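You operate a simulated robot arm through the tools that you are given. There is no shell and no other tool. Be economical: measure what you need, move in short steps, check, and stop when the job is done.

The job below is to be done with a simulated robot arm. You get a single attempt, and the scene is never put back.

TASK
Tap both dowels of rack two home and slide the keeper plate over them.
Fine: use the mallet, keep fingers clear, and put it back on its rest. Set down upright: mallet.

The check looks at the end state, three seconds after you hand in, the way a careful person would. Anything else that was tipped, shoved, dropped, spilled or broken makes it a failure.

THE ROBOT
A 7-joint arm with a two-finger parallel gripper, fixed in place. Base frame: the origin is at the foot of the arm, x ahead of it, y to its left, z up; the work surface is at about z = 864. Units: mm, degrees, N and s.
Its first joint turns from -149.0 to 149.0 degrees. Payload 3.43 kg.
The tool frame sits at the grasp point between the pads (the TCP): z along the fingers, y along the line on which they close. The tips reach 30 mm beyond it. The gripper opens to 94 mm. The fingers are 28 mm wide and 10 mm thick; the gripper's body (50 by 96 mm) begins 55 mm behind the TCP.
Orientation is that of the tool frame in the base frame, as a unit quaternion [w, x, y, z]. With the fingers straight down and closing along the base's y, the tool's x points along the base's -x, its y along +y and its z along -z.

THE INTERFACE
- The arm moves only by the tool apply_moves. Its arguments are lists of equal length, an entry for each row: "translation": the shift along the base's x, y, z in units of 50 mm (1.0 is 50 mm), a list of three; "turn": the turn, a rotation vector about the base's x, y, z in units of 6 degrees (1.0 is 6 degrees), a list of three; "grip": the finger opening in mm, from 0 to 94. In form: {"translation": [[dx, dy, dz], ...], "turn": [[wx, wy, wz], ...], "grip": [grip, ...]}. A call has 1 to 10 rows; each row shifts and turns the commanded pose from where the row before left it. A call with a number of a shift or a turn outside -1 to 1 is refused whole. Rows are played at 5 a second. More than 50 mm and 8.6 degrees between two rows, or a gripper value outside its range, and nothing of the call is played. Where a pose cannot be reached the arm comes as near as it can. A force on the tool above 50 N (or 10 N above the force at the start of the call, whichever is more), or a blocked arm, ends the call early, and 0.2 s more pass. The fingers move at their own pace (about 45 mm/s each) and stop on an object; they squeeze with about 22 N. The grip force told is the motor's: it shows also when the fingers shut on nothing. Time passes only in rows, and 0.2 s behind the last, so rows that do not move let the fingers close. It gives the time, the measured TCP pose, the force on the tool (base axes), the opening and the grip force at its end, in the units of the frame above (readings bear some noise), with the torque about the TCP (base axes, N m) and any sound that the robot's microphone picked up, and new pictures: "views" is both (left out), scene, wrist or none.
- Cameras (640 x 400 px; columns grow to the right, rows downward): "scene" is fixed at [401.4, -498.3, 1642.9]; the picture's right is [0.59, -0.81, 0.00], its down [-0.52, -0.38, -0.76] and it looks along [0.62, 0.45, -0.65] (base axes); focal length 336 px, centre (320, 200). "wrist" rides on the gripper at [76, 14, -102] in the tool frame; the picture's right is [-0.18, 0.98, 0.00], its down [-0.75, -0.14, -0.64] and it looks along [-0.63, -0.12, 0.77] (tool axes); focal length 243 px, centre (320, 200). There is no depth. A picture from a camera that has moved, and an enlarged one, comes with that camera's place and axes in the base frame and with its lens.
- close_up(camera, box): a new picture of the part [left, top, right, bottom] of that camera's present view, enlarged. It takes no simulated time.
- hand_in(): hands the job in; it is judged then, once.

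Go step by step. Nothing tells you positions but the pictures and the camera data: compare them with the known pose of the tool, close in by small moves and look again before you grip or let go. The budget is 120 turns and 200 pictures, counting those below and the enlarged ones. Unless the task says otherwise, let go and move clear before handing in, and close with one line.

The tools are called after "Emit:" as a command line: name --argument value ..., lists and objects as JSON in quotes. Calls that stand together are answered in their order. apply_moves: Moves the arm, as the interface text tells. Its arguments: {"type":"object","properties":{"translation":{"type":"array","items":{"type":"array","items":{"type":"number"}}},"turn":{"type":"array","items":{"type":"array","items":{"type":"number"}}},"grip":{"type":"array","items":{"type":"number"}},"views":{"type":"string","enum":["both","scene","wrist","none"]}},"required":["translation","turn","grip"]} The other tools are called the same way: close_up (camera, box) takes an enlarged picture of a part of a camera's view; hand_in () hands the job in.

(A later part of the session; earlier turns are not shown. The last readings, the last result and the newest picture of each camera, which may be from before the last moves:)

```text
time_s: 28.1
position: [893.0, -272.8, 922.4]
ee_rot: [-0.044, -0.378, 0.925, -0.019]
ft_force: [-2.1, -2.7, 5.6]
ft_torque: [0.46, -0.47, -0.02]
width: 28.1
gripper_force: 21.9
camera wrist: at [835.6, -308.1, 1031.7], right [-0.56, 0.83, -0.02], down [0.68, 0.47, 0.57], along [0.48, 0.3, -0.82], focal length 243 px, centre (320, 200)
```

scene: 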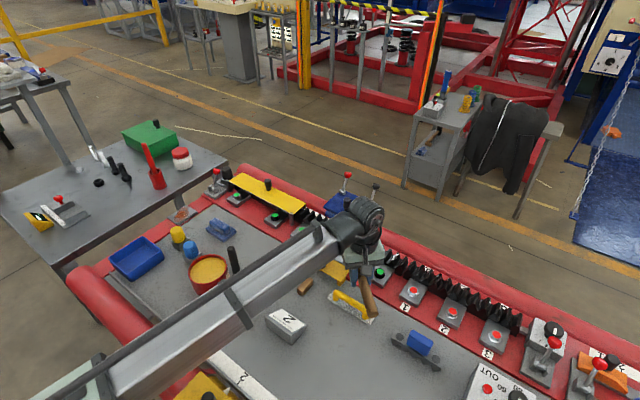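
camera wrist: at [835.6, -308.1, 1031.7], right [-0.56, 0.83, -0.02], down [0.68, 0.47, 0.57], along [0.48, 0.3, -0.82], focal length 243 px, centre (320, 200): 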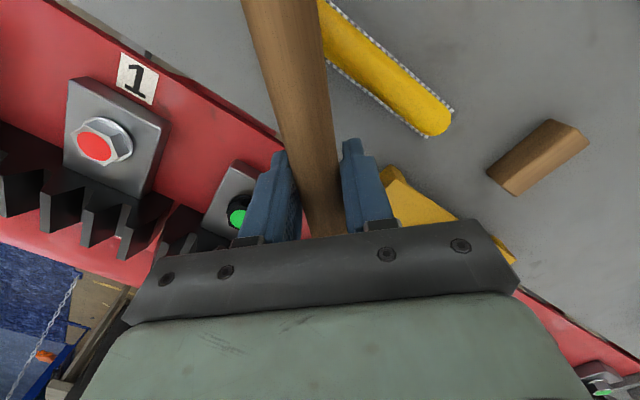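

Contact is now at about 924, so the dowel has gone down roughly 21 mm. One more tap will show whether it still moves.

Emit:
apply_moves --translation '[[0, 0, 0.3], [0, 0, 0.2], [0, 0, 0], [0, 0, -0.58], [0, 0, 0.15], [0, 0, 0]]' --turn '[[0, 0, 0], [0, 0, 0], [0, 0, 0], [0, 0, 0], [0, 0, 0], [0, 0, 0]]' --grip '[0, 0, 0, 0, 0, 0]' --views "none"

Emit:
apply_moves --translation '[[0, 0, -0.04], [0, 0, -0.04], [0, 0, 0]]' --turn '[[0, 0, 0], [0, 0, 0], [0, 0, 0]]' --grip '[0, 0, 0]' --views "none"

```text
time_s: 29.5
position: [894.2, -271.4, 926.9]
ee_rot: [-0.045, -0.378, 0.924, -0.019]
ft_force: [0.2, 0.5, -3.4]
ft_torque: [-0.18, 0.19, 0.0]
width: 28.1
gripper_force: 22.3
```

```text
time_s: 30.3
position: [893.0, -273.5, 922.4]
ee_rot: [-0.044, -0.379, 0.924, -0.019]
ft_force: [-0.4, -0.6, -4.1]
ft_torque: [-0.18, 0.21, -0.01]
width: 28.2
gripper_force: 22.4
```

The dowel has gone lower still. I'll raise the mallet, level it, and swing around to the +y side for the silver dowel, looking on the way.

Emit:
apply_moves --translation '[[0, 0, 0.3], [0, 0, 0.5], [0, 0, 0.5], [-0.1, 0, 0.3], [-0.1, 0.1, 0], [-0.1, 0.3, 0], [-0.1, 0.4, 0], [0, 0.4, 0], [0, 0.4, 0], [0, 0.3, 0]]' --turn '[[0, 0, 0], [0.35, -0.35, 0], [0.36, -0.36, 0], [0, 0, -0.4], [0, 0, -0.8], [0, 0, -1], [0, 0, -1], [0, 0, -1], [0, 0, -1], [0, 0, -0.8]]' --grip '[0, 0, 0, 0, 0, 0, 0, 0, 0, 0]' --views "none"

Emit:
apply_moves --translation '[[0, 0.3, 0], [0, 0.4, 0], [0, 0.4, 0], [0, 0.4, 0], [0.1, 0.4, 0], [0.1, 0.4, 0], [0.1, 0.3, 0], [0.1, 0.2, 0], [0, 0.06, 0]]' --turn '[[0, 0, -0.8], [0, 0, -1], [0, 0, -1], [0, 0, -1], [0, 0, -1], [0, 0, -1], [0, 0, -1], [0, 0, -1], [0, 0, -0.5]]' --grip '[0, 0, 0, 0, 0, 0, 0, 0, 0]' --views "both"

Emit:
close_up --camera "scene" --box '[264, 200, 384, 290]'

```text
time_s: 32.5
position: [873.3, -176.3, 1002.0]
ee_rot: [0.005, -0.073, 0.997, 0.0]
ft_force: [0.3, -0.6, -4.9]
ft_torque: [-0.04, 0.25, 0.01]
width: 28.4
gripper_force: 21.9
```

```text
time_s: 34.5
position: [892.7, -34.1, 1002.1]
ee_rot: [0.004, 0.353, 0.936, -0.002]
ft_force: [-0.2, 0.6, -5.1]
ft_torque: [0.17, 0.21, 0.01]
width: 28.6
gripper_force: 22.5
camera wrist: at [845.0, 28.1, 1102.8], right [0.79, 0.62, 0.0], down [0.47, -0.6, 0.65], along [0.4, -0.51, -0.76], focal length 243 px, centre (320, 200)
```

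scene: 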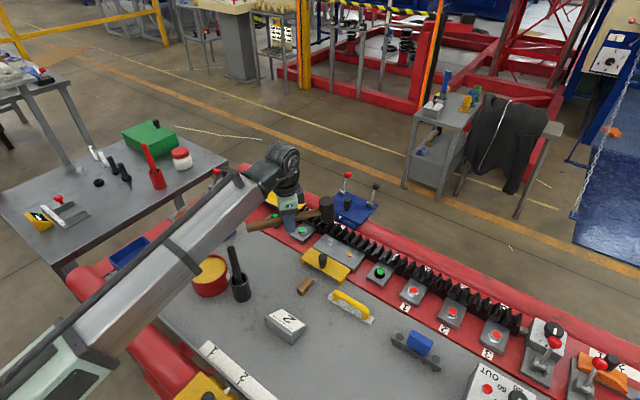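
wrist: 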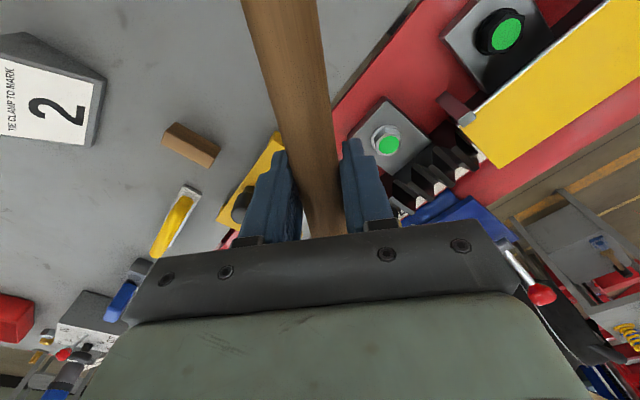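

```text
4.44 times, centred on (324, 245) of scene
camera zoom: at [401.4, -498.3, 1642.9], right [0.59, -0.81, 0.0], down [-0.52, -0.38, -0.76], along [0.62, 0.45, -0.65], focal length 1494 px, centre (302, 0)
```

zoom: 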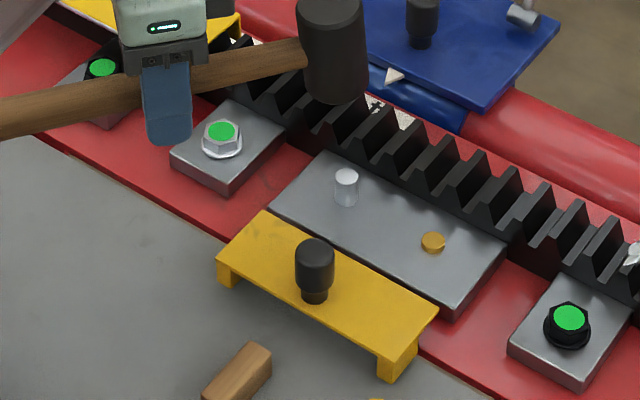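

The brass dowel is now practically flush and the silver one is still up. I'll fine-tune the heading by -4°, pitch the head down 6° and lower to the contact height.

Emit:
apply_moves --translation '[[0, 0, -0.2], [0, 0, -0.4], [0, 0, -0.2], [0, 0, 0]]' --turn '[[0, 0, -0.6], [0.35, 0.35, 0], [0.36, 0.36, 0], [0, 0, 0]]' --grip '[0, 0, 0, 0]' --views "scene"

Emit:
close_up --camera "scene" --box '[264, 200, 384, 290]'

```text
time_s: 35.5
position: [892.8, -33.5, 962.6]
ee_rot: [-0.045, 0.382, 0.923, 0.018]
ft_force: [-0.8, 0.9, -3.9]
ft_torque: [0.17, 0.16, -0.03]
width: 28.4
gripper_force: 21.7
```

scene: 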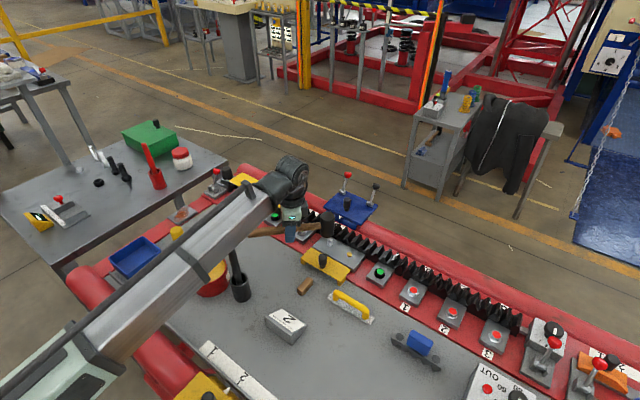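

```text
4.44 times, centred on (324, 245) of scene
camera zoom: at [401.4, -498.3, 1642.9], right [0.59, -0.81, 0.0], down [-0.52, -0.38, -0.76], along [0.62, 0.45, -0.65], focal length 1494 px, centre (302, 0)
```

zoom: 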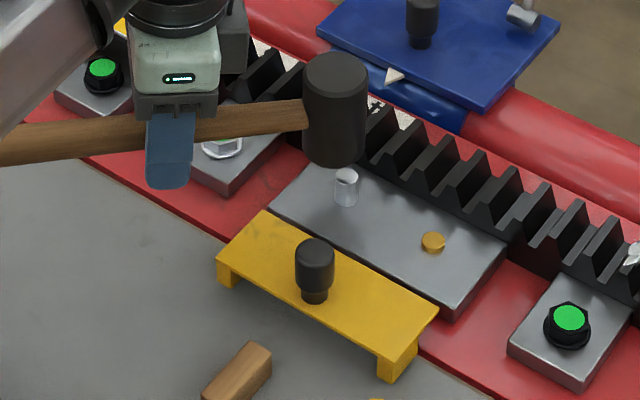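

The head is well aligned over the silver dowel. I'll lower to contact.

Emit:
apply_moves --translation '[[0, 0, -0.15], [0, 0, -0.12], [0, 0, -0.06], [0, 0, -0.04], [0, 0, 0]]' --turn '[[0, 0, 0], [0, 0, 0], [0, 0, 0], [0, 0, 0], [0, 0, 0]]' --grip '[0, 0, 0, 0, 0]' --views "scene"

Emit:
close_up --camera "scene" --box '[284, 210, 364, 270]'

```text
time_s: 36.7
position: [893.6, -33.6, 943.8]
ee_rot: [-0.045, 0.382, 0.923, 0.019]
ft_force: [0.6, 0.2, -3.6]
ft_torque: [0.16, 0.16, 0.0]
width: 28.3
gripper_force: 21.9
```

scene: 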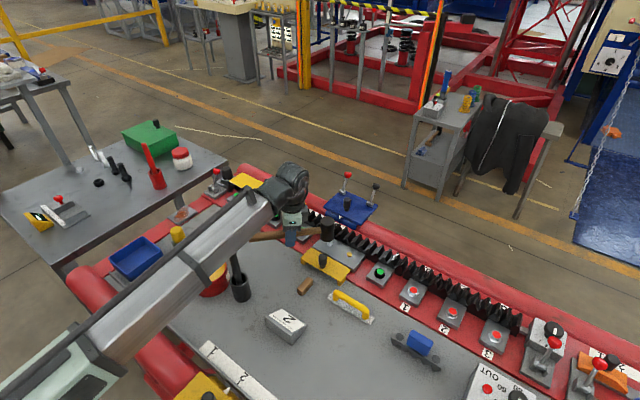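

```text
6.67 times, centred on (324, 240) of scene
camera zoom: at [401.4, -498.3, 1642.9], right [0.59, -0.81, 0.0], down [-0.52, -0.38, -0.76], along [0.62, 0.45, -0.65], focal length 2241 px, centre (293, -67)
```

zoom: 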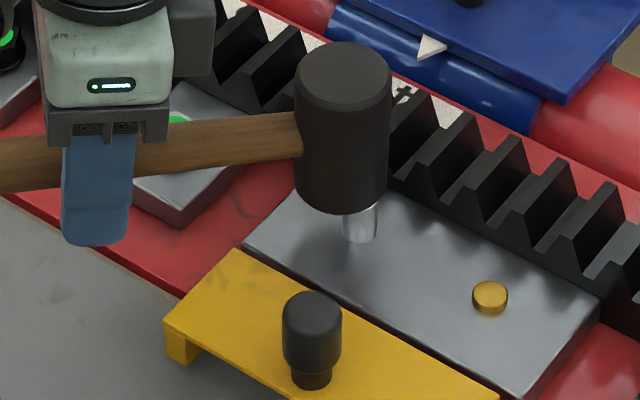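

Still about to touch. The brass dowel seems to stand a little proud, so I'll recheck it later. I'll tap the silver one now.

Emit:
apply_moves --translation '[[0, 0, 0.2], [0, 0, 0.2], [0, 0, 0], [0, 0, -0.6], [0, 0, 0.2], [0, 0, 0]]' --turn '[[0, 0, 0], [0, 0, 0], [0, 0, 0], [0, 0, 0], [0, 0, 0], [0, 0, 0]]' --grip '[0, 0, 0, 0, 0, 0]' --views "scene"

Emit:
close_up --camera "scene" --box '[284, 210, 364, 270]'

```text
time_s: 38.1
position: [893.1, -35.3, 943.3]
ee_rot: [-0.045, 0.381, 0.923, 0.018]
ft_force: [0.1, 0.4, -3.7]
ft_torque: [0.2, 0.18, 0.0]
width: 28.3
gripper_force: 21.7
```

scene: 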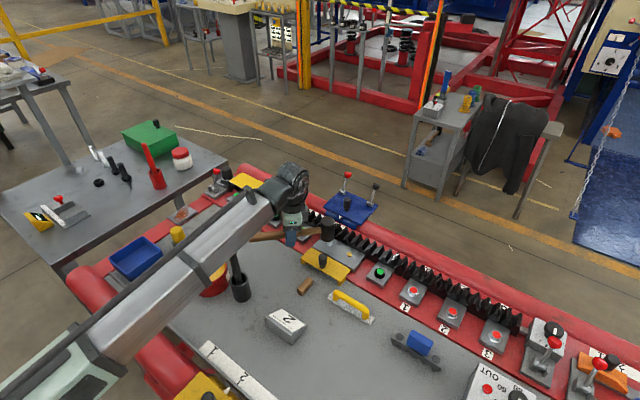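

```text
6.67 times, centred on (324, 240) of scene
camera zoom: at [401.4, -498.3, 1642.9], right [0.59, -0.81, 0.0], down [-0.52, -0.38, -0.76], along [0.62, 0.45, -0.65], focal length 2241 px, centre (293, -67)
```

zoom: 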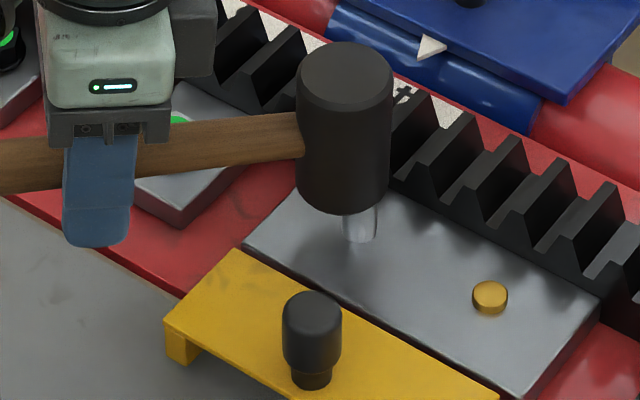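

Emit:
apply_moves --translation '[[0, 0, 0.2], [0, 0, 0.1], [0, 0, 0], [0, 0, -0.65], [0, 0, 0.2], [0, 0, 0]]' --turn '[[0, 0, 0], [0, 0, 0], [0, 0, 0], [0, 0, 0], [0, 0, 0], [0, 0, 0]]' --grip '[0, 0, 0, 0, 0, 0]' --views "none"

Emit:
apply_moves --translation '[[0, 0, 0.2], [0, 0, 0.1], [0, 0, 0], [0, 0, -0.6], [0, 0, 0.2], [0, 0, 0]]' --turn '[[0, 0, 0], [0, 0, 0], [0, 0, 0], [0, 0, 0], [0, 0, 0], [0, 0, 0]]' --grip '[0, 0, 0, 0, 0, 0]' --views "scene"

Emit:
close_up --camera "scene" --box '[284, 210, 364, 270]'

```text
time_s: 39.5
position: [893.5, -33.9, 936.8]
ee_rot: [-0.044, 0.381, 0.923, 0.017]
ft_force: [0.4, -0.2, -4.9]
ft_torque: [0.17, 0.21, -0.03]
width: 28.1
gripper_force: 22.1
```

```text
time_s: 40.9
position: [891.7, -34.8, 932.1]
ee_rot: [-0.045, 0.381, 0.923, 0.017]
ft_force: [0.2, 0.7, -4.6]
ft_torque: [0.17, 0.19, 0.0]
width: 28.1
gripper_force: 22.5
```

scene: 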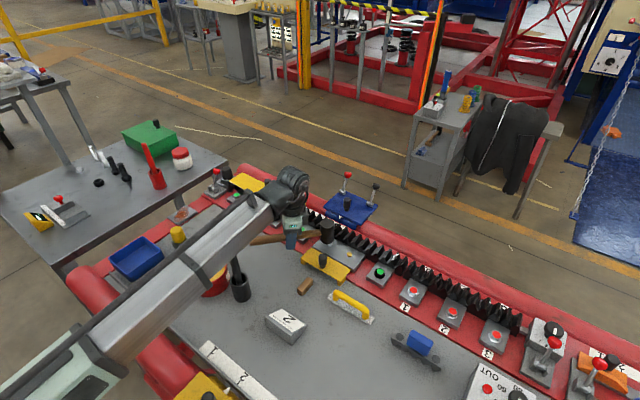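

```text
6.67 times, centred on (324, 240) of scene
camera zoom: at [401.4, -498.3, 1642.9], right [0.59, -0.81, 0.0], down [-0.52, -0.38, -0.76], along [0.62, 0.45, -0.65], focal length 2241 px, centre (293, -67)
```

zoom: 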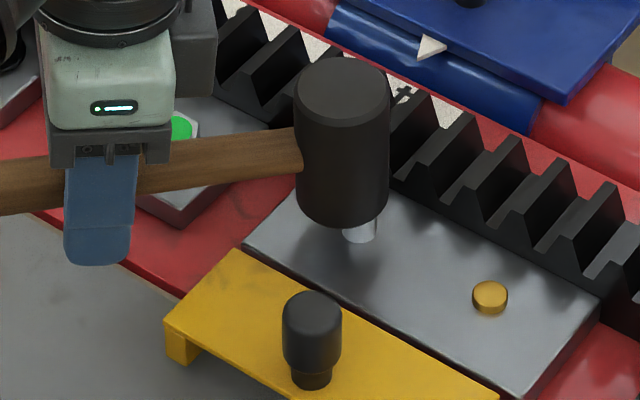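

Silver is going in. Two more taps.

Emit:
apply_moves --translation '[[0, 0, 0.2], [0, 0, 0.1], [0, 0, 0], [0, 0, -0.6], [0, 0, 0.2], [0, 0, 0]]' --turn '[[0, 0, 0], [0, 0, 0], [0, 0, 0], [0, 0, 0], [0, 0, 0], [0, 0, 0]]' --grip '[0, 0, 0, 0, 0, 0]' --views "none"

Emit:
apply_moves --translation '[[0, 0, 0.2], [0, 0, 0.1], [0, 0, 0], [0, 0, -0.56], [0, 0, 0.26], [0, 0, 0]]' --turn '[[0, 0, 0], [0, 0, 0], [0, 0, 0], [0, 0, 0], [0, 0, 0], [0, 0, 0]]' --grip '[0, 0, 0, 0, 0, 0]' --views "none"

Emit:
apply_moves --translation '[[0, 0, 0.3], [0, 0, 0.5], [-0.2, 0.2, 0.3], [-0.2, 0.4, 0], [0, 0.4, 0], [0, 0, 0]]' --turn '[[0, 0, 0], [0, 0, 0], [0, 0, 0], [0, 0, 0], [0, 0, 0], [0, 0, 0]]' --grip '[0, 0, 0, 0, 0, 0]' --views "scene"

Emit:
close_up --camera "scene" --box '[304, 220, 368, 268]'

```text
time_s: 42.3
position: [893.6, -34.3, 925.0]
ee_rot: [-0.044, 0.382, 0.923, 0.018]
ft_force: [-0.3, -0.1, -3.7]
ft_torque: [0.18, 0.18, -0.02]
width: 28.0
gripper_force: 21.8
```

```text
time_s: 43.7
position: [893.9, -34.0, 927.1]
ee_rot: [-0.045, 0.381, 0.923, 0.018]
ft_force: [0.0, 1.2, -3.6]
ft_torque: [0.17, 0.2, -0.02]
width: 28.5
gripper_force: 22.0
```

```text
time_s: 45.1
position: [873.6, 15.6, 980.8]
ee_rot: [-0.044, 0.382, 0.923, 0.018]
ft_force: [-0.9, 0.4, -3.7]
ft_torque: [0.17, 0.16, 0.01]
width: 28.1
gripper_force: 21.5
```

scene: 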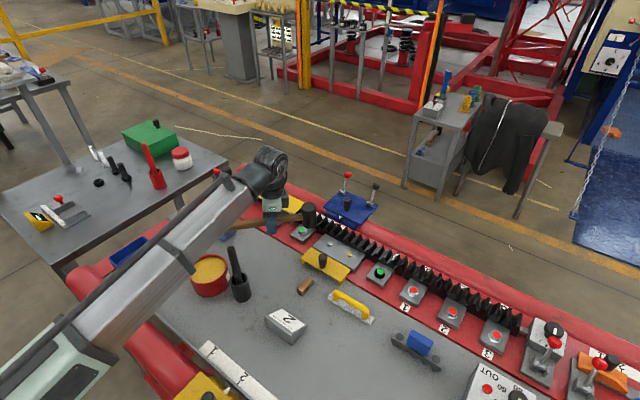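

```text
8.33 times, centred on (336, 244) of scene
camera zoom: at [401.4, -498.3, 1642.9], right [0.59, -0.81, 0.0], down [-0.52, -0.38, -0.76], along [0.62, 0.45, -0.65], focal length 2801 px, centre (187, -167)
```

zoom: 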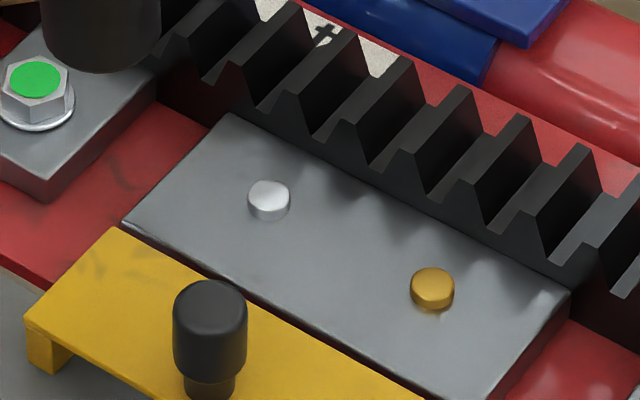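

Both dowels still stand a few mm proud. I'll go back to silver and press down until I find a firm stop.

Emit:
apply_moves --translation '[[0, -0.4, 0], [0.2, -0.4, 0], [0.2, -0.2, -0.3], [0, 0, -0.5], [0, 0, -0.3], [0, 0, 0]]' --turn '[[0, 0, 0], [0, 0, 0], [0, 0, 0], [0, 0, 0], [0, 0, 0], [0, 0, 0]]' --grip '[0, 0, 0, 0, 0, 0]' --views "none"

Emit:
apply_moves --translation '[[0, 0, -0.04], [0, 0, -0.04], [0, 0, -0.04], [0, 0, 0]]' --turn '[[0, 0, 0], [0, 0, 0], [0, 0, 0], [0, 0, 0]]' --grip '[0, 0, 0, 0]' --views "scene"

Emit:
close_up --camera "scene" --box '[304, 220, 368, 268]'

```text
time_s: 46.5
position: [893.6, -34.7, 925.0]
ee_rot: [-0.044, 0.381, 0.923, 0.018]
ft_force: [0.4, -0.7, -3.8]
ft_torque: [0.19, 0.18, -0.01]
width: 28.3
gripper_force: 22.1
```

```text
time_s: 47.5
position: [893.4, -34.2, 920.5]
ee_rot: [-0.044, 0.381, 0.923, 0.018]
ft_force: [0.8, -0.1, -2.2]
ft_torque: [0.18, 0.23, 0.01]
width: 28.3
gripper_force: 21.9
```

scene: 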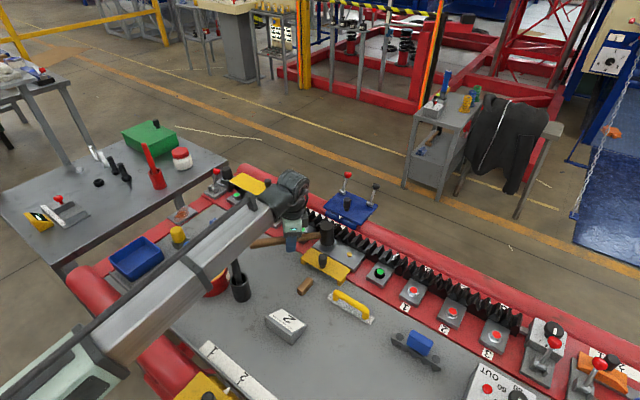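

```text
8.33 times, centred on (336, 244) of scene
camera zoom: at [401.4, -498.3, 1642.9], right [0.59, -0.81, 0.0], down [-0.52, -0.38, -0.76], along [0.62, 0.45, -0.65], focal length 2801 px, centre (187, -167)
```

zoom: 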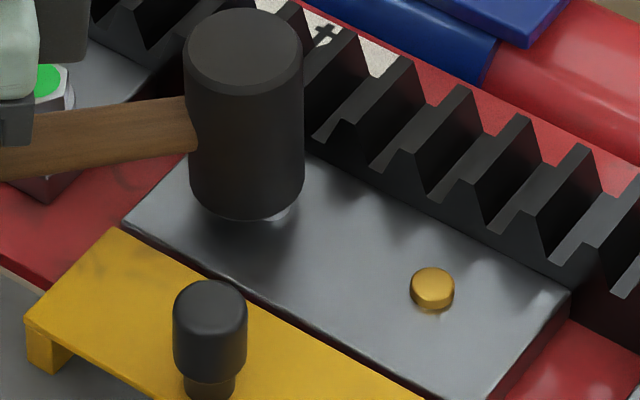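

Emit:
apply_moves --translation '[[0, 0, -0.04], [0, 0, -0.04], [0, 0, -0.03], [0, 0, 0]]' --turn '[[0, 0, 0], [0, 0, 0], [0, 0, 0], [0, 0, 0]]' --grip '[0, 0, 0, 0]' --views "scene"

Emit:
close_up --camera "scene" --box '[304, 220, 368, 268]'

```text
time_s: 48.5
position: [892.2, -34.6, 914.0]
ee_rot: [-0.044, 0.382, 0.923, 0.018]
ft_force: [-0.3, 0.4, -1.7]
ft_torque: [-0.02, -0.01, -0.03]
width: 28.1
gripper_force: 22.3
```

scene: 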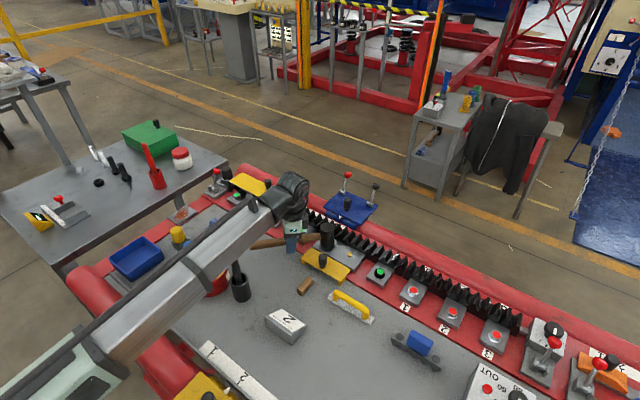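

```text
8.33 times, centred on (336, 244) of scene
camera zoom: at [401.4, -498.3, 1642.9], right [0.59, -0.81, 0.0], down [-0.52, -0.38, -0.76], along [0.62, 0.45, -0.65], focal length 2801 px, centre (187, -167)
```

zoom: 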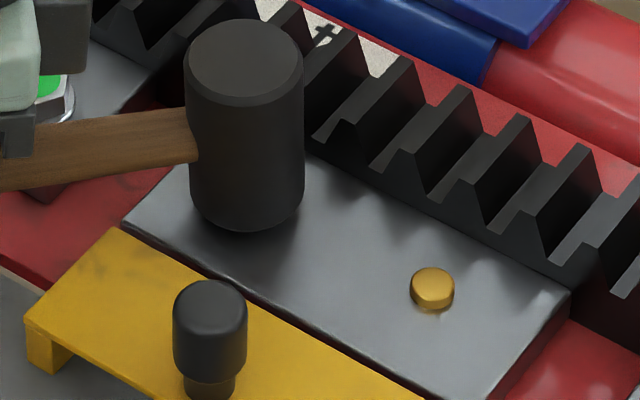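

There is light contact now at 914. I'll give a firm tap here and probe again to see whether it has bottomed.

Emit:
apply_moves --translation '[[0, 0, 0.3], [0, 0, 0.2], [0, 0, 0], [0, 0, -0.62], [0, 0, 0], [0, 0, 0.12]]' --turn '[[0, 0, 0], [0, 0, 0], [0, 0, 0], [0, 0, 0], [0, 0, 0], [0, 0, 0]]' --grip '[0, 0, 0, 0, 0, 0]' --views "none"

Emit:
apply_moves --translation '[[0, 0, -0.03], [0, 0, -0.03], [0, 0, 0]]' --turn '[[0, 0, 0], [0, 0, 0], [0, 0, 0]]' --grip '[0, 0, 0]' --views "none"

```text
time_s: 49.9
position: [892.4, -33.3, 914.4]
ee_rot: [-0.045, 0.382, 0.923, 0.018]
ft_force: [-0.3, 0.6, -5.0]
ft_torque: [0.19, 0.16, 0.02]
width: 28.0
gripper_force: 21.8
```

```text
time_s: 50.7
position: [892.8, -34.9, 911.6]
ee_rot: [-0.044, 0.382, 0.923, 0.018]
ft_force: [-0.3, 0.3, -3.2]
ft_torque: [0.16, 0.15, -0.02]
width: 28.0
gripper_force: 21.9
```

Emit:
apply_moves --translation '[[0, 0, 0.3], [0, 0, 0.5], [-0.2, 0.2, 0.4], [-0.2, 0.4, 0], [0, 0.4, 0], [0, 0, 0]]' --turn '[[0, 0, 0], [0, 0, 0], [0, 0, 0], [0, 0, 0], [0, 0, 0], [0, 0, 0]]' --grip '[0, 0, 0, 0, 0, 0]' --views "none"

Emit:
close_up --camera "scene" --box '[304, 220, 368, 268]'

Emit:
close_up --camera "scene" --box '[210, 170, 354, 260]'

```text
time_s: 52.1
position: [873.1, 15.7, 972.0]
ee_rot: [-0.044, 0.382, 0.923, 0.017]
ft_force: [0.4, 0.4, -3.5]
ft_torque: [0.2, 0.18, -0.02]
width: 28.3
gripper_force: 21.9
```

```text
8.33 times, centred on (336, 244) of scene
camera zoom: at [401.4, -498.3, 1642.9], right [0.59, -0.81, 0.0], down [-0.52, -0.38, -0.76], along [0.62, 0.45, -0.65], focal length 2801 px, centre (187, -167)
```

zoom: 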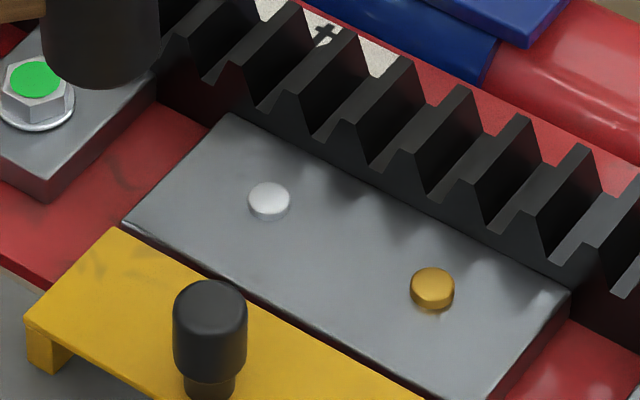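

```text
4.44 times, centred on (282, 215) of scene
camera zoom: at [401.4, -498.3, 1642.9], right [0.59, -0.81, 0.0], down [-0.52, -0.38, -0.76], along [0.62, 0.45, -0.65], focal length 1494 px, centre (489, 133)
```

zoom: 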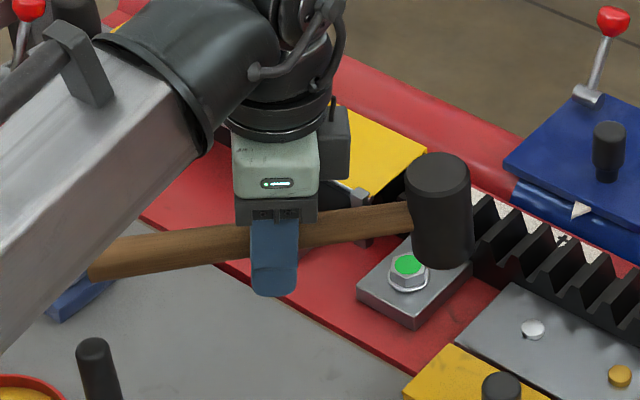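

Silver is lower now, about 3 mm proud. I'll give it a couple more taps, a bit deeper, and then compare.

Emit:
apply_moves --translation '[[0, -0.4, 0], [0.2, -0.4, 0], [0.2, -0.2, -0.2], [0, 0, -0.5], [0, 0, 0], [0, 0, -0.6], [0, 0, 0], [0, 0, 0.2]]' --turn '[[0, 0, 0], [0, 0, 0], [0, 0, 0], [0, 0, 0], [0, 0, 0], [0, 0, 0], [0, 0, 0], [0, 0, 0]]' --grip '[0, 0, 0, 0, 0, 0, 0, 0]' --views "none"

Emit:
apply_moves --translation '[[0, 0, 0.3], [0, 0, 0], [0, 0, -0.56], [0, 0, 0], [0, 0, 0.3], [0, 0, 0.5], [-0.2, 0.2, 0.4], [-0.2, 0.4, 0], [0, 0.4, 0]]' --turn '[[0, 0, 0], [0, 0, 0], [0, 0, 0], [0, 0, 0], [0, 0, 0], [0, 0, 0], [0, 0, 0], [0, 0, 0], [0, 0, 0]]' --grip '[0, 0, 0, 0, 0, 0, 0, 0, 0]' --views "none"

Emit:
close_up --camera "scene" --box '[304, 220, 368, 268]'

```text
time_s: 53.9
position: [892.9, -33.4, 916.4]
ee_rot: [-0.045, 0.381, 0.923, 0.018]
ft_force: [0.6, 0.3, -4.4]
ft_torque: [0.2, 0.18, 0.02]
width: 28.0
gripper_force: 22.3
```

```text
time_s: 55.9
position: [873.7, 15.8, 963.2]
ee_rot: [-0.045, 0.382, 0.923, 0.018]
ft_force: [-0.3, -0.8, -3.6]
ft_torque: [0.21, 0.18, 0.0]
width: 28.4
gripper_force: 22.3
```

```text
8.33 times, centred on (336, 244) of scene
camera zoom: at [401.4, -498.3, 1642.9], right [0.59, -0.81, 0.0], down [-0.52, -0.38, -0.76], along [0.62, 0.45, -0.65], focal length 2801 px, centre (187, -167)
```

zoom: 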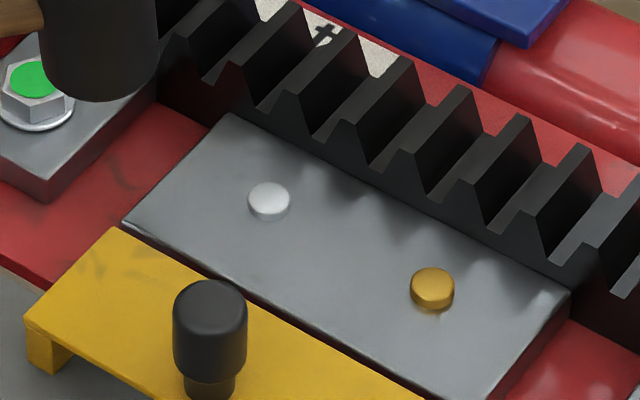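

Silver did not change, so it looks seated. I'll measure both more closely.

Emit:
close_up --camera "scene" --box '[322, 232, 354, 256]'

```text
16.00 times, centred on (338, 244) of scene
camera zoom: at [401.4, -498.3, 1642.9], right [0.59, -0.81, 0.0], down [-0.52, -0.38, -0.76], along [0.62, 0.45, -0.65], focal length 5378 px, centre (32, -504)
```

zoom: 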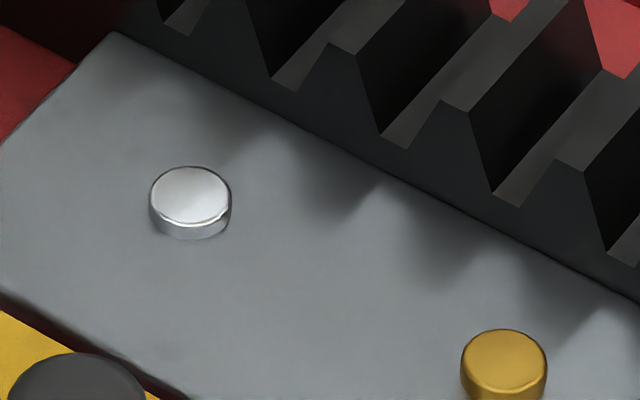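

Emit:
close_up --camera "scene" --box '[336, 240, 360, 258]'

Emit:
close_up --camera "scene" --box '[320, 236, 344, 254]'

```text
16.00 times, centred on (348, 249) of scene
camera zoom: at [401.4, -498.3, 1642.9], right [0.59, -0.81, 0.0], down [-0.52, -0.38, -0.76], along [0.62, 0.45, -0.65], focal length 5378 px, centre (-128, -584)
```

zoom: 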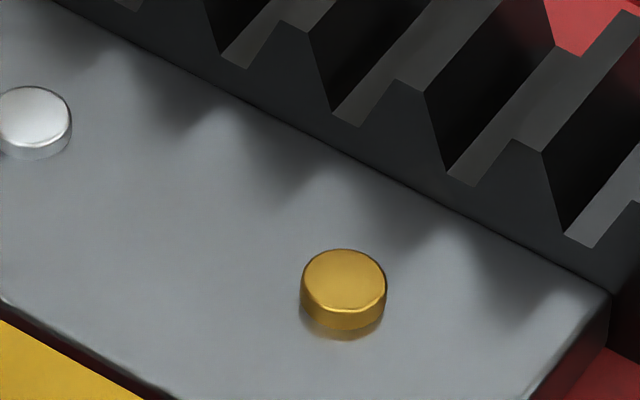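

```text
16.00 times, centred on (332, 245) of scene
camera zoom: at [401.4, -498.3, 1642.9], right [0.59, -0.81, 0.0], down [-0.52, -0.38, -0.76], along [0.62, 0.45, -0.65], focal length 5378 px, centre (128, -520)
```

zoom: 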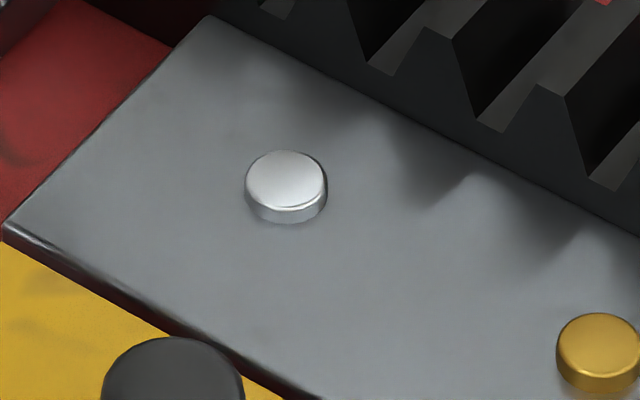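

I'll probe silver once more for contact height and stiffness, to confirm it is on its stop.

Emit:
apply_moves --translation '[[0, -0.4, 0], [0.2, -0.4, 0], [0.2, -0.2, -0.2], [0, 0, -0.5], [0, 0, -0.2], [0, 0, -0.1], [0, 0, 0]]' --turn '[[0, 0, 0], [0, 0, 0], [0, 0, 0], [0, 0, 0], [0, 0, 0], [0, 0, 0], [0, 0, 0]]' --grip '[0, 0, 0, 0, 0, 0, 0]' --views "none"

Emit:
apply_moves --translation '[[0, 0, -0.04], [0, 0, -0.04], [0, 0, 0]]' --turn '[[0, 0, 0], [0, 0, 0], [0, 0, 0]]' --grip '[0, 0, 0]' --views "scene"

Emit:
close_up --camera "scene" --box '[280, 210, 360, 270]'

```text
time_s: 57.5
position: [892.8, -34.7, 913.5]
ee_rot: [-0.045, 0.382, 0.923, 0.018]
ft_force: [1.0, -0.1, -4.7]
ft_torque: [0.2, 0.19, 0.0]
width: 28.1
gripper_force: 22.0
```

```text
time_s: 58.3
position: [893.4, -33.7, 910.6]
ee_rot: [-0.043, 0.381, 0.923, 0.018]
ft_force: [-0.6, -0.3, -4.2]
ft_torque: [0.17, 0.17, 0.01]
width: 28.2
gripper_force: 21.3
```

scene: 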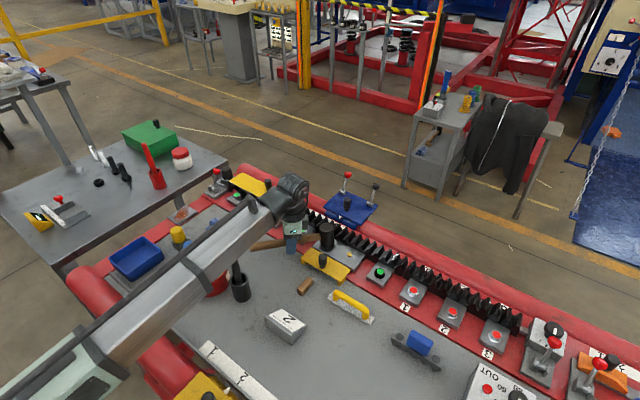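

```text
6.67 times, centred on (320, 240) of scene
camera zoom: at [401.4, -498.3, 1642.9], right [0.59, -0.81, 0.0], down [-0.52, -0.38, -0.76], along [0.62, 0.45, -0.65], focal length 2241 px, centre (320, -67)
```

zoom: 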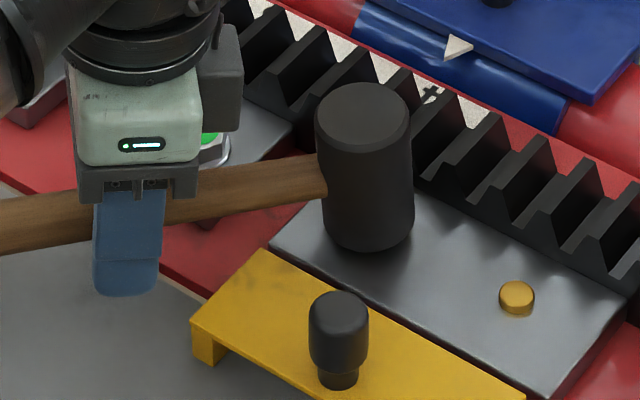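

Emit:
apply_moves --translation '[[0, 0, -0.04], [0, 0, -0.04], [0, 0, 0]]' --turn '[[0, 0, 0], [0, 0, 0], [0, 0, 0]]' --grip '[0, 0, 0]' --views "none"

Emit:
apply_moves --translation '[[0, 0, -0.04], [0, 0, 0]]' --turn '[[0, 0, 0], [0, 0, 0]]' --grip '[0, 0]' --views "none"

Emit:
close_up --camera "scene" --box '[280, 210, 360, 270]'

```text
time_s: 59.1
position: [892.8, -33.7, 907.9]
ee_rot: [-0.043, 0.382, 0.923, 0.019]
ft_force: [0.6, 1.0, 3.2]
ft_torque: [-0.45, -0.5, 0.11]
width: 28.4
gripper_force: 22.2
```

```text
time_s: 59.7
position: [891.5, -34.1, 906.9]
ee_rot: [-0.043, 0.382, 0.923, 0.018]
ft_force: [0.2, 0.6, 4.1]
ft_torque: [-0.44, -0.49, 0.13]
width: 28.3
gripper_force: 21.9
```

```text
6.67 times, centred on (320, 240) of scene
camera zoom: at [401.4, -498.3, 1642.9], right [0.59, -0.81, 0.0], down [-0.52, -0.38, -0.76], along [0.62, 0.45, -0.65], focal length 2241 px, centre (320, -67)
```

zoom: 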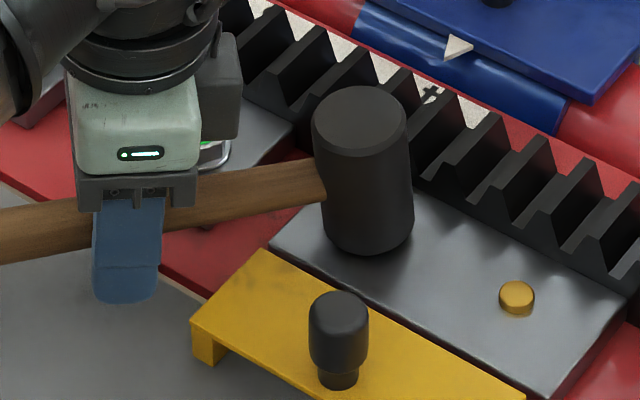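

The handle has slipped in the grip and the head now leans back, so its inner rim may be resting on the block instead of the dowel. I'll lift, pitch the tool a further 9° to restore the head angle, and look.

Emit:
apply_moves --translation '[[0, 0, 0.3], [0, 0, 0.4], [0, 0, 0], [0, 0, 0]]' --turn '[[0, 0, 0], [0.5, 0.5, 0], [0.56, 0.56, 0], [0, 0, 0]]' --grip '[0, 0, 0, 0]' --views "none"

Emit:
close_up --camera "scene" --box '[270, 200, 350, 260]'

```text
time_s: 60.7
position: [892.4, -33.5, 939.0]
ee_rot: [-0.118, 0.378, 0.917, 0.049]
ft_force: [-0.6, 0.8, -3.5]
ft_torque: [0.2, 0.2, 0.02]
width: 28.2
gripper_force: 22.3
```

```text
6.67 times, centred on (310, 230) of scene
camera zoom: at [401.4, -498.3, 1642.9], right [0.59, -0.81, 0.0], down [-0.52, -0.38, -0.76], along [0.62, 0.45, -0.65], focal length 2241 px, centre (387, 0)
```

zoom: 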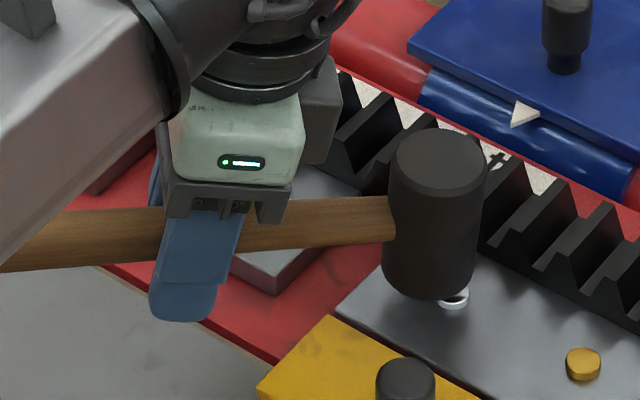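

The head is now pitched slightly down. I'll shift it about 6 mm toward the dowel and probe.

Emit:
apply_moves --translation '[[0.08, -0.1, -0.1], [0, 0, -0.08], [0, 0, 0]]' --turn '[[0, 0, 0], [0, 0, 0], [0, 0, 0]]' --grip '[0, 0, 0]' --views "none"

Emit:
close_up --camera "scene" --box '[290, 215, 354, 263]'

```text
time_s: 61.5
position: [897.0, -40.7, 929.3]
ee_rot: [-0.117, 0.379, 0.917, 0.048]
ft_force: [-0.5, -0.6, -4.3]
ft_torque: [0.19, 0.21, 0.0]
width: 28.2
gripper_force: 22.1
```

```text
8.33 times, centred on (322, 239) of scene
camera zoom: at [401.4, -498.3, 1642.9], right [0.59, -0.81, 0.0], down [-0.52, -0.38, -0.76], along [0.62, 0.45, -0.65], focal length 2801 px, centre (303, -125)
```

zoom: 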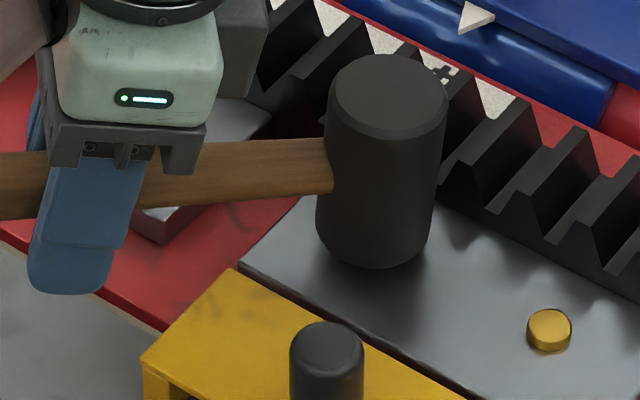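

Emit:
apply_moves --translation '[[0, 0, -0.04], [0, 0, -0.04], [0, 0, 0]]' --turn '[[0, 0, 0], [0, 0, 0], [0, 0, 0]]' --grip '[0, 0, 0]' --views "none"

Emit:
apply_moves --translation '[[0, 0, -0.04], [0, 0, -0.02], [0, 0, 0]]' --turn '[[0, 0, 0], [0, 0, 0], [0, 0, 0]]' --grip '[0, 0, 0]' --views "none"

```text
time_s: 62.3
position: [897.5, -40.4, 925.3]
ee_rot: [-0.116, 0.379, 0.917, 0.048]
ft_force: [-1.0, -0.5, -2.0]
ft_torque: [0.02, 0.03, -0.02]
width: 28.3
gripper_force: 22.0
```

```text
time_s: 63.1
position: [897.0, -39.7, 922.4]
ee_rot: [-0.116, 0.379, 0.917, 0.049]
ft_force: [-2.2, 1.1, 5.4]
ft_torque: [-0.47, -0.48, 0.03]
width: 27.9
gripper_force: 21.8
```

Contact is at about 925. I'll tap with only a small overshoot to limit slip, then lift and look.

Emit:
apply_moves --translation '[[0, 0, 0.3], [0, 0, 0.4], [0, 0, 0], [0, 0, -0.74], [0, 0, 0.3], [0, 0, 0]]' --turn '[[0, 0, 0], [0, 0, 0], [0, 0, 0], [0, 0, 0], [0, 0, 0], [0, 0, 0]]' --grip '[0, 0, 0, 0, 0, 0]' --views "none"

Emit:
apply_moves --translation '[[0, 0, 0.4], [0, 0, 0.4], [-0.2, 0.2, 0.4], [-0.2, 0.5, 0], [0, 0.5, 0], [0, 0.2, 0]]' --turn '[[0, 0, 0], [0, 0, 0], [0, 0, 0], [0, 0, 0], [0, 0, 0], [0, 0, 0]]' --grip '[0, 0, 0, 0, 0, 0]' --views "none"

Emit:
close_up --camera "scene" --box '[320, 236, 344, 254]'

Emit:
close_up --camera "scene" --box '[210, 170, 354, 260]'

```text
time_s: 64.5
position: [896.6, -39.1, 935.7]
ee_rot: [-0.117, 0.379, 0.917, 0.049]
ft_force: [0.6, -0.8, -3.8]
ft_torque: [0.21, 0.21, 0.0]
width: 28.3
gripper_force: 22.1
```

```text
time_s: 65.9
position: [877.3, 31.0, 995.4]
ee_rot: [-0.117, 0.379, 0.917, 0.048]
ft_force: [0.0, -0.1, -3.4]
ft_torque: [0.2, 0.2, -0.03]
width: 28.1
gripper_force: 21.3
```

```text
16.00 times, centred on (332, 245) of scene
camera zoom: at [401.4, -498.3, 1642.9], right [0.59, -0.81, 0.0], down [-0.52, -0.38, -0.76], along [0.62, 0.45, -0.65], focal length 5378 px, centre (128, -520)
```

zoom: 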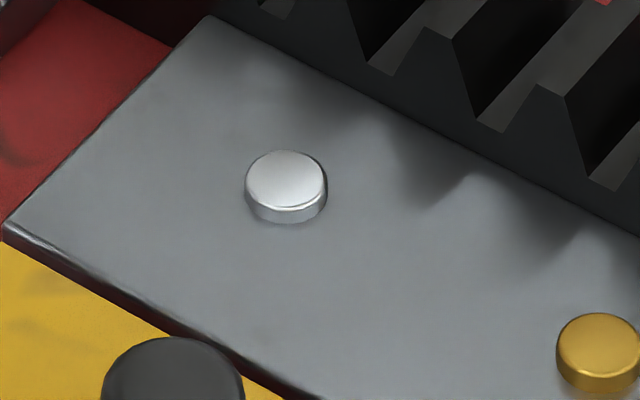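

```text
4.44 times, centred on (282, 215) of scene
camera zoom: at [401.4, -498.3, 1642.9], right [0.59, -0.81, 0.0], down [-0.52, -0.38, -0.76], along [0.62, 0.45, -0.65], focal length 1494 px, centre (489, 133)
```

zoom: 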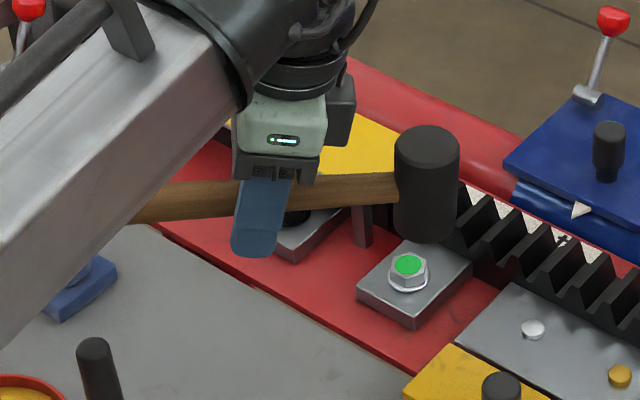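

Silver is unchanged, so it is on its stop, and the brass top is level with it to within about 1 mm. To be sure I'll swing back and give the brass one more tap.

Emit:
apply_moves --translation '[[0, -0.1, 0.1], [0, -0.3, 0.1], [0, -0.4, 0], [0, -0.4, 0], [0, -0.4, 0], [0, -0.4, 0], [0, -0.4, 0], [0, -0.4, 0], [0, -0.4, 0], [0, -0.4, 0]]' --turn '[[0, 0, 0.5], [0, 0, 1], [0, 0, 1], [0, 0, 1], [0, 0, 1], [0, 0, 1], [0, 0, 1], [0, 0, 1], [0, 0, 1], [0, 0, 1]]' --grip '[0, 0, 0, 0, 0, 0, 0, 0, 0, 0]' --views "none"

Emit:
apply_moves --translation '[[0, -0.4, 0], [0.1, -0.4, 0], [0.1, -0.4, 0], [0.1, -0.4, 0], [0.1, -0.4, 0], [0, -0.34, -0.2], [0, 0, -0.4], [0, 0, -0.3], [0, 0, -0.2], [0, 0, 0]]' --turn '[[0, 0, 1], [0, 0, 1], [0, 0, 1], [0, 0, 1], [0, 0, 1], [0, 0, 0.5], [0, 0, 0], [0, 0, 0], [0, 0, 0], [0, 0, 0]]' --grip '[0, 0, 0, 0, 0, 0, 0, 0, 0, 0]' --views "both"

Emit:
close_up --camera "scene" --box '[304, 220, 424, 310]'

```text
time_s: 67.2
position: [881.3, -44.7, 989.5]
ee_rot: [-0.119, 0.173, 0.977, 0.022]
ft_force: [5.8, 22.6, -6.6]
ft_torque: [-3.19, 0.85, -1.19]
width: 28.1
gripper_force: 22.4
out of reach, approached as far as the arm can: row 4, 5, 6
stopped in row 6: the force on the tool passed its limit at 104 N (the readings are from after the stop); the commanded pose is now the measured one
```

```text
time_s: 67.4
position: [881.4, -47.4, 989.3]
ee_rot: [-0.119, 0.174, 0.977, 0.023]
ft_force: [3.8, 17.0, -6.2]
ft_torque: [-2.47, 0.7, -0.93]
width: 28.2
gripper_force: 22.0
stopped in row 1: the force on the tool passed its limit at 95 N (the readings are from after the stop); the commanded pose is now the measured one
camera wrist: at [840.1, -16.4, 1105.6], right [0.51, 0.86, -0.04], down [0.78, -0.44, 0.44], along [0.36, -0.26, -0.9], focal length 243 px, centre (320, 200)
```

scene: 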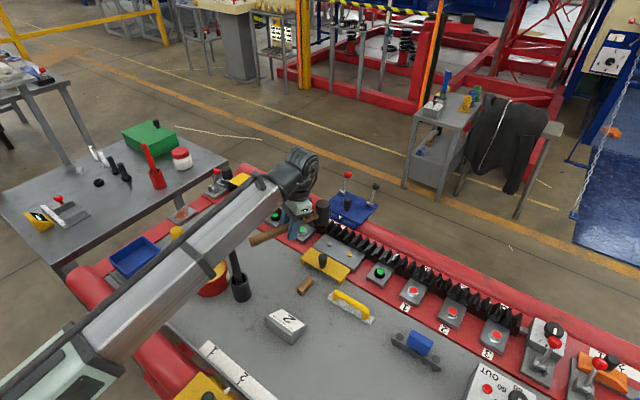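
wrist: 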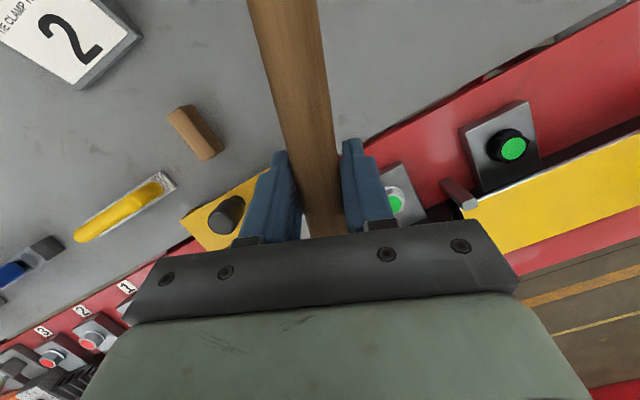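

```text
4.44 times, centred on (364, 265) of scene
camera zoom: at [401.4, -498.3, 1642.9], right [0.59, -0.81, 0.0], down [-0.52, -0.38, -0.76], along [0.62, 0.45, -0.65], focal length 1494 px, centre (124, -89)
```

zoom: 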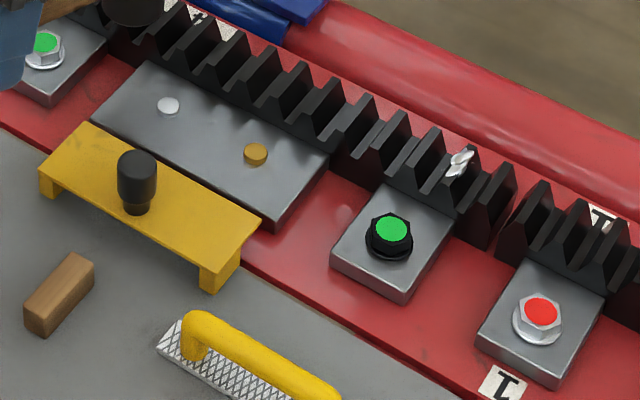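

The call stopped with sideways force, so something is being touched. I'll look closely before moving.

Emit:
close_up --camera "scene" --box '[260, 170, 388, 260]'

Emit:
close_up --camera "scene" --box '[180, 140, 340, 290]'

```text
4.44 times, centred on (324, 215) of scene
camera zoom: at [401.4, -498.3, 1642.9], right [0.59, -0.81, 0.0], down [-0.52, -0.38, -0.76], along [0.62, 0.45, -0.65], focal length 1494 px, centre (302, 133)
```

zoom: 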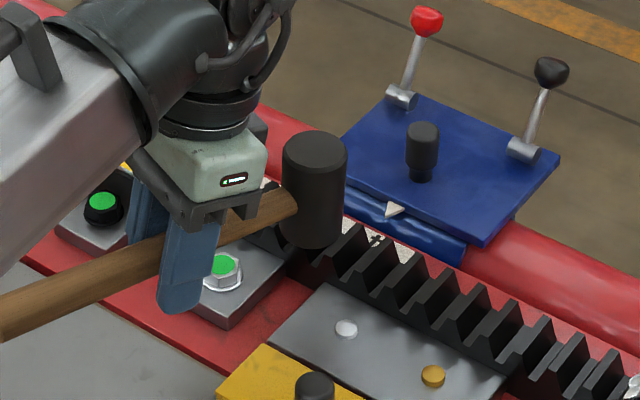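

```text
2.67 times, centred on (260, 215) of scene
camera zoom: at [401.4, -498.3, 1642.9], right [0.59, -0.81, 0.0], down [-0.52, -0.38, -0.76], along [0.62, 0.45, -0.65], focal length 896 px, centre (480, 160)
```

zoom: 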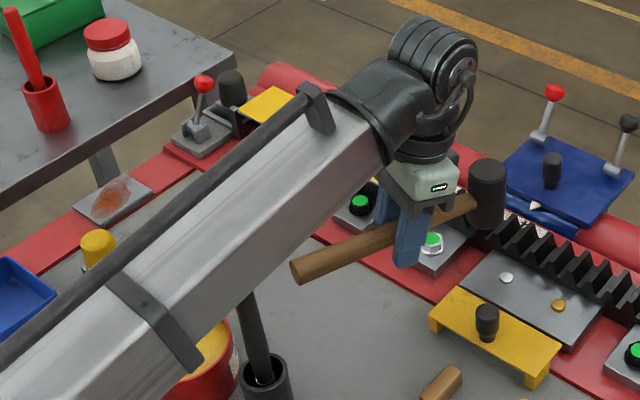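

Nothing outside is touching. The arm's own wrist is at its limit because of the 15° tool pitch. I'll bring the tool back toward vertical and pull in slightly.

Emit:
apply_moves --translation '[[-0.1, 0, 0.1], [-0.1, 0, 0.1], [0, 0, 0.1], [0, 0, 0]]' --turn '[[-0.2, -0.5, 0], [-0.3, -0.8, 0], [-0.35, -0.95, 0], [0, 0, 0]]' --grip '[0, 0, 0, 0]' --views "scene"

Emit:
close_up --camera "scene" --box '[220, 160, 380, 280]'

```text
time_s: 68.4
position: [870.7, -46.7, 1002.9]
ee_rot: [0.004, 0.172, 0.985, -0.002]
ft_force: [1.1, -0.4, -3.8]
ft_torque: [0.09, 0.25, 0.03]
width: 28.3
gripper_force: 22.0
```

scene: 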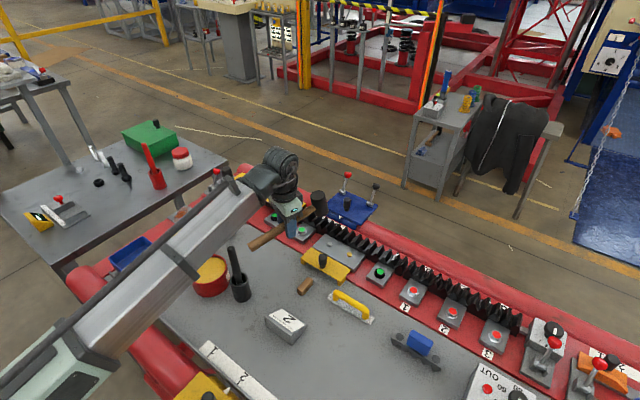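

```text
3.33 times, centred on (300, 220) of scene
camera zoom: at [401.4, -498.3, 1642.9], right [0.59, -0.81, 0.0], down [-0.52, -0.38, -0.76], along [0.62, 0.45, -0.65], focal length 1120 px, centre (387, 133)
```

zoom: 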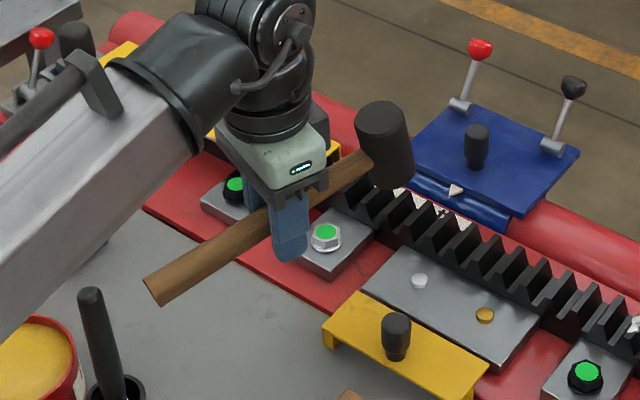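

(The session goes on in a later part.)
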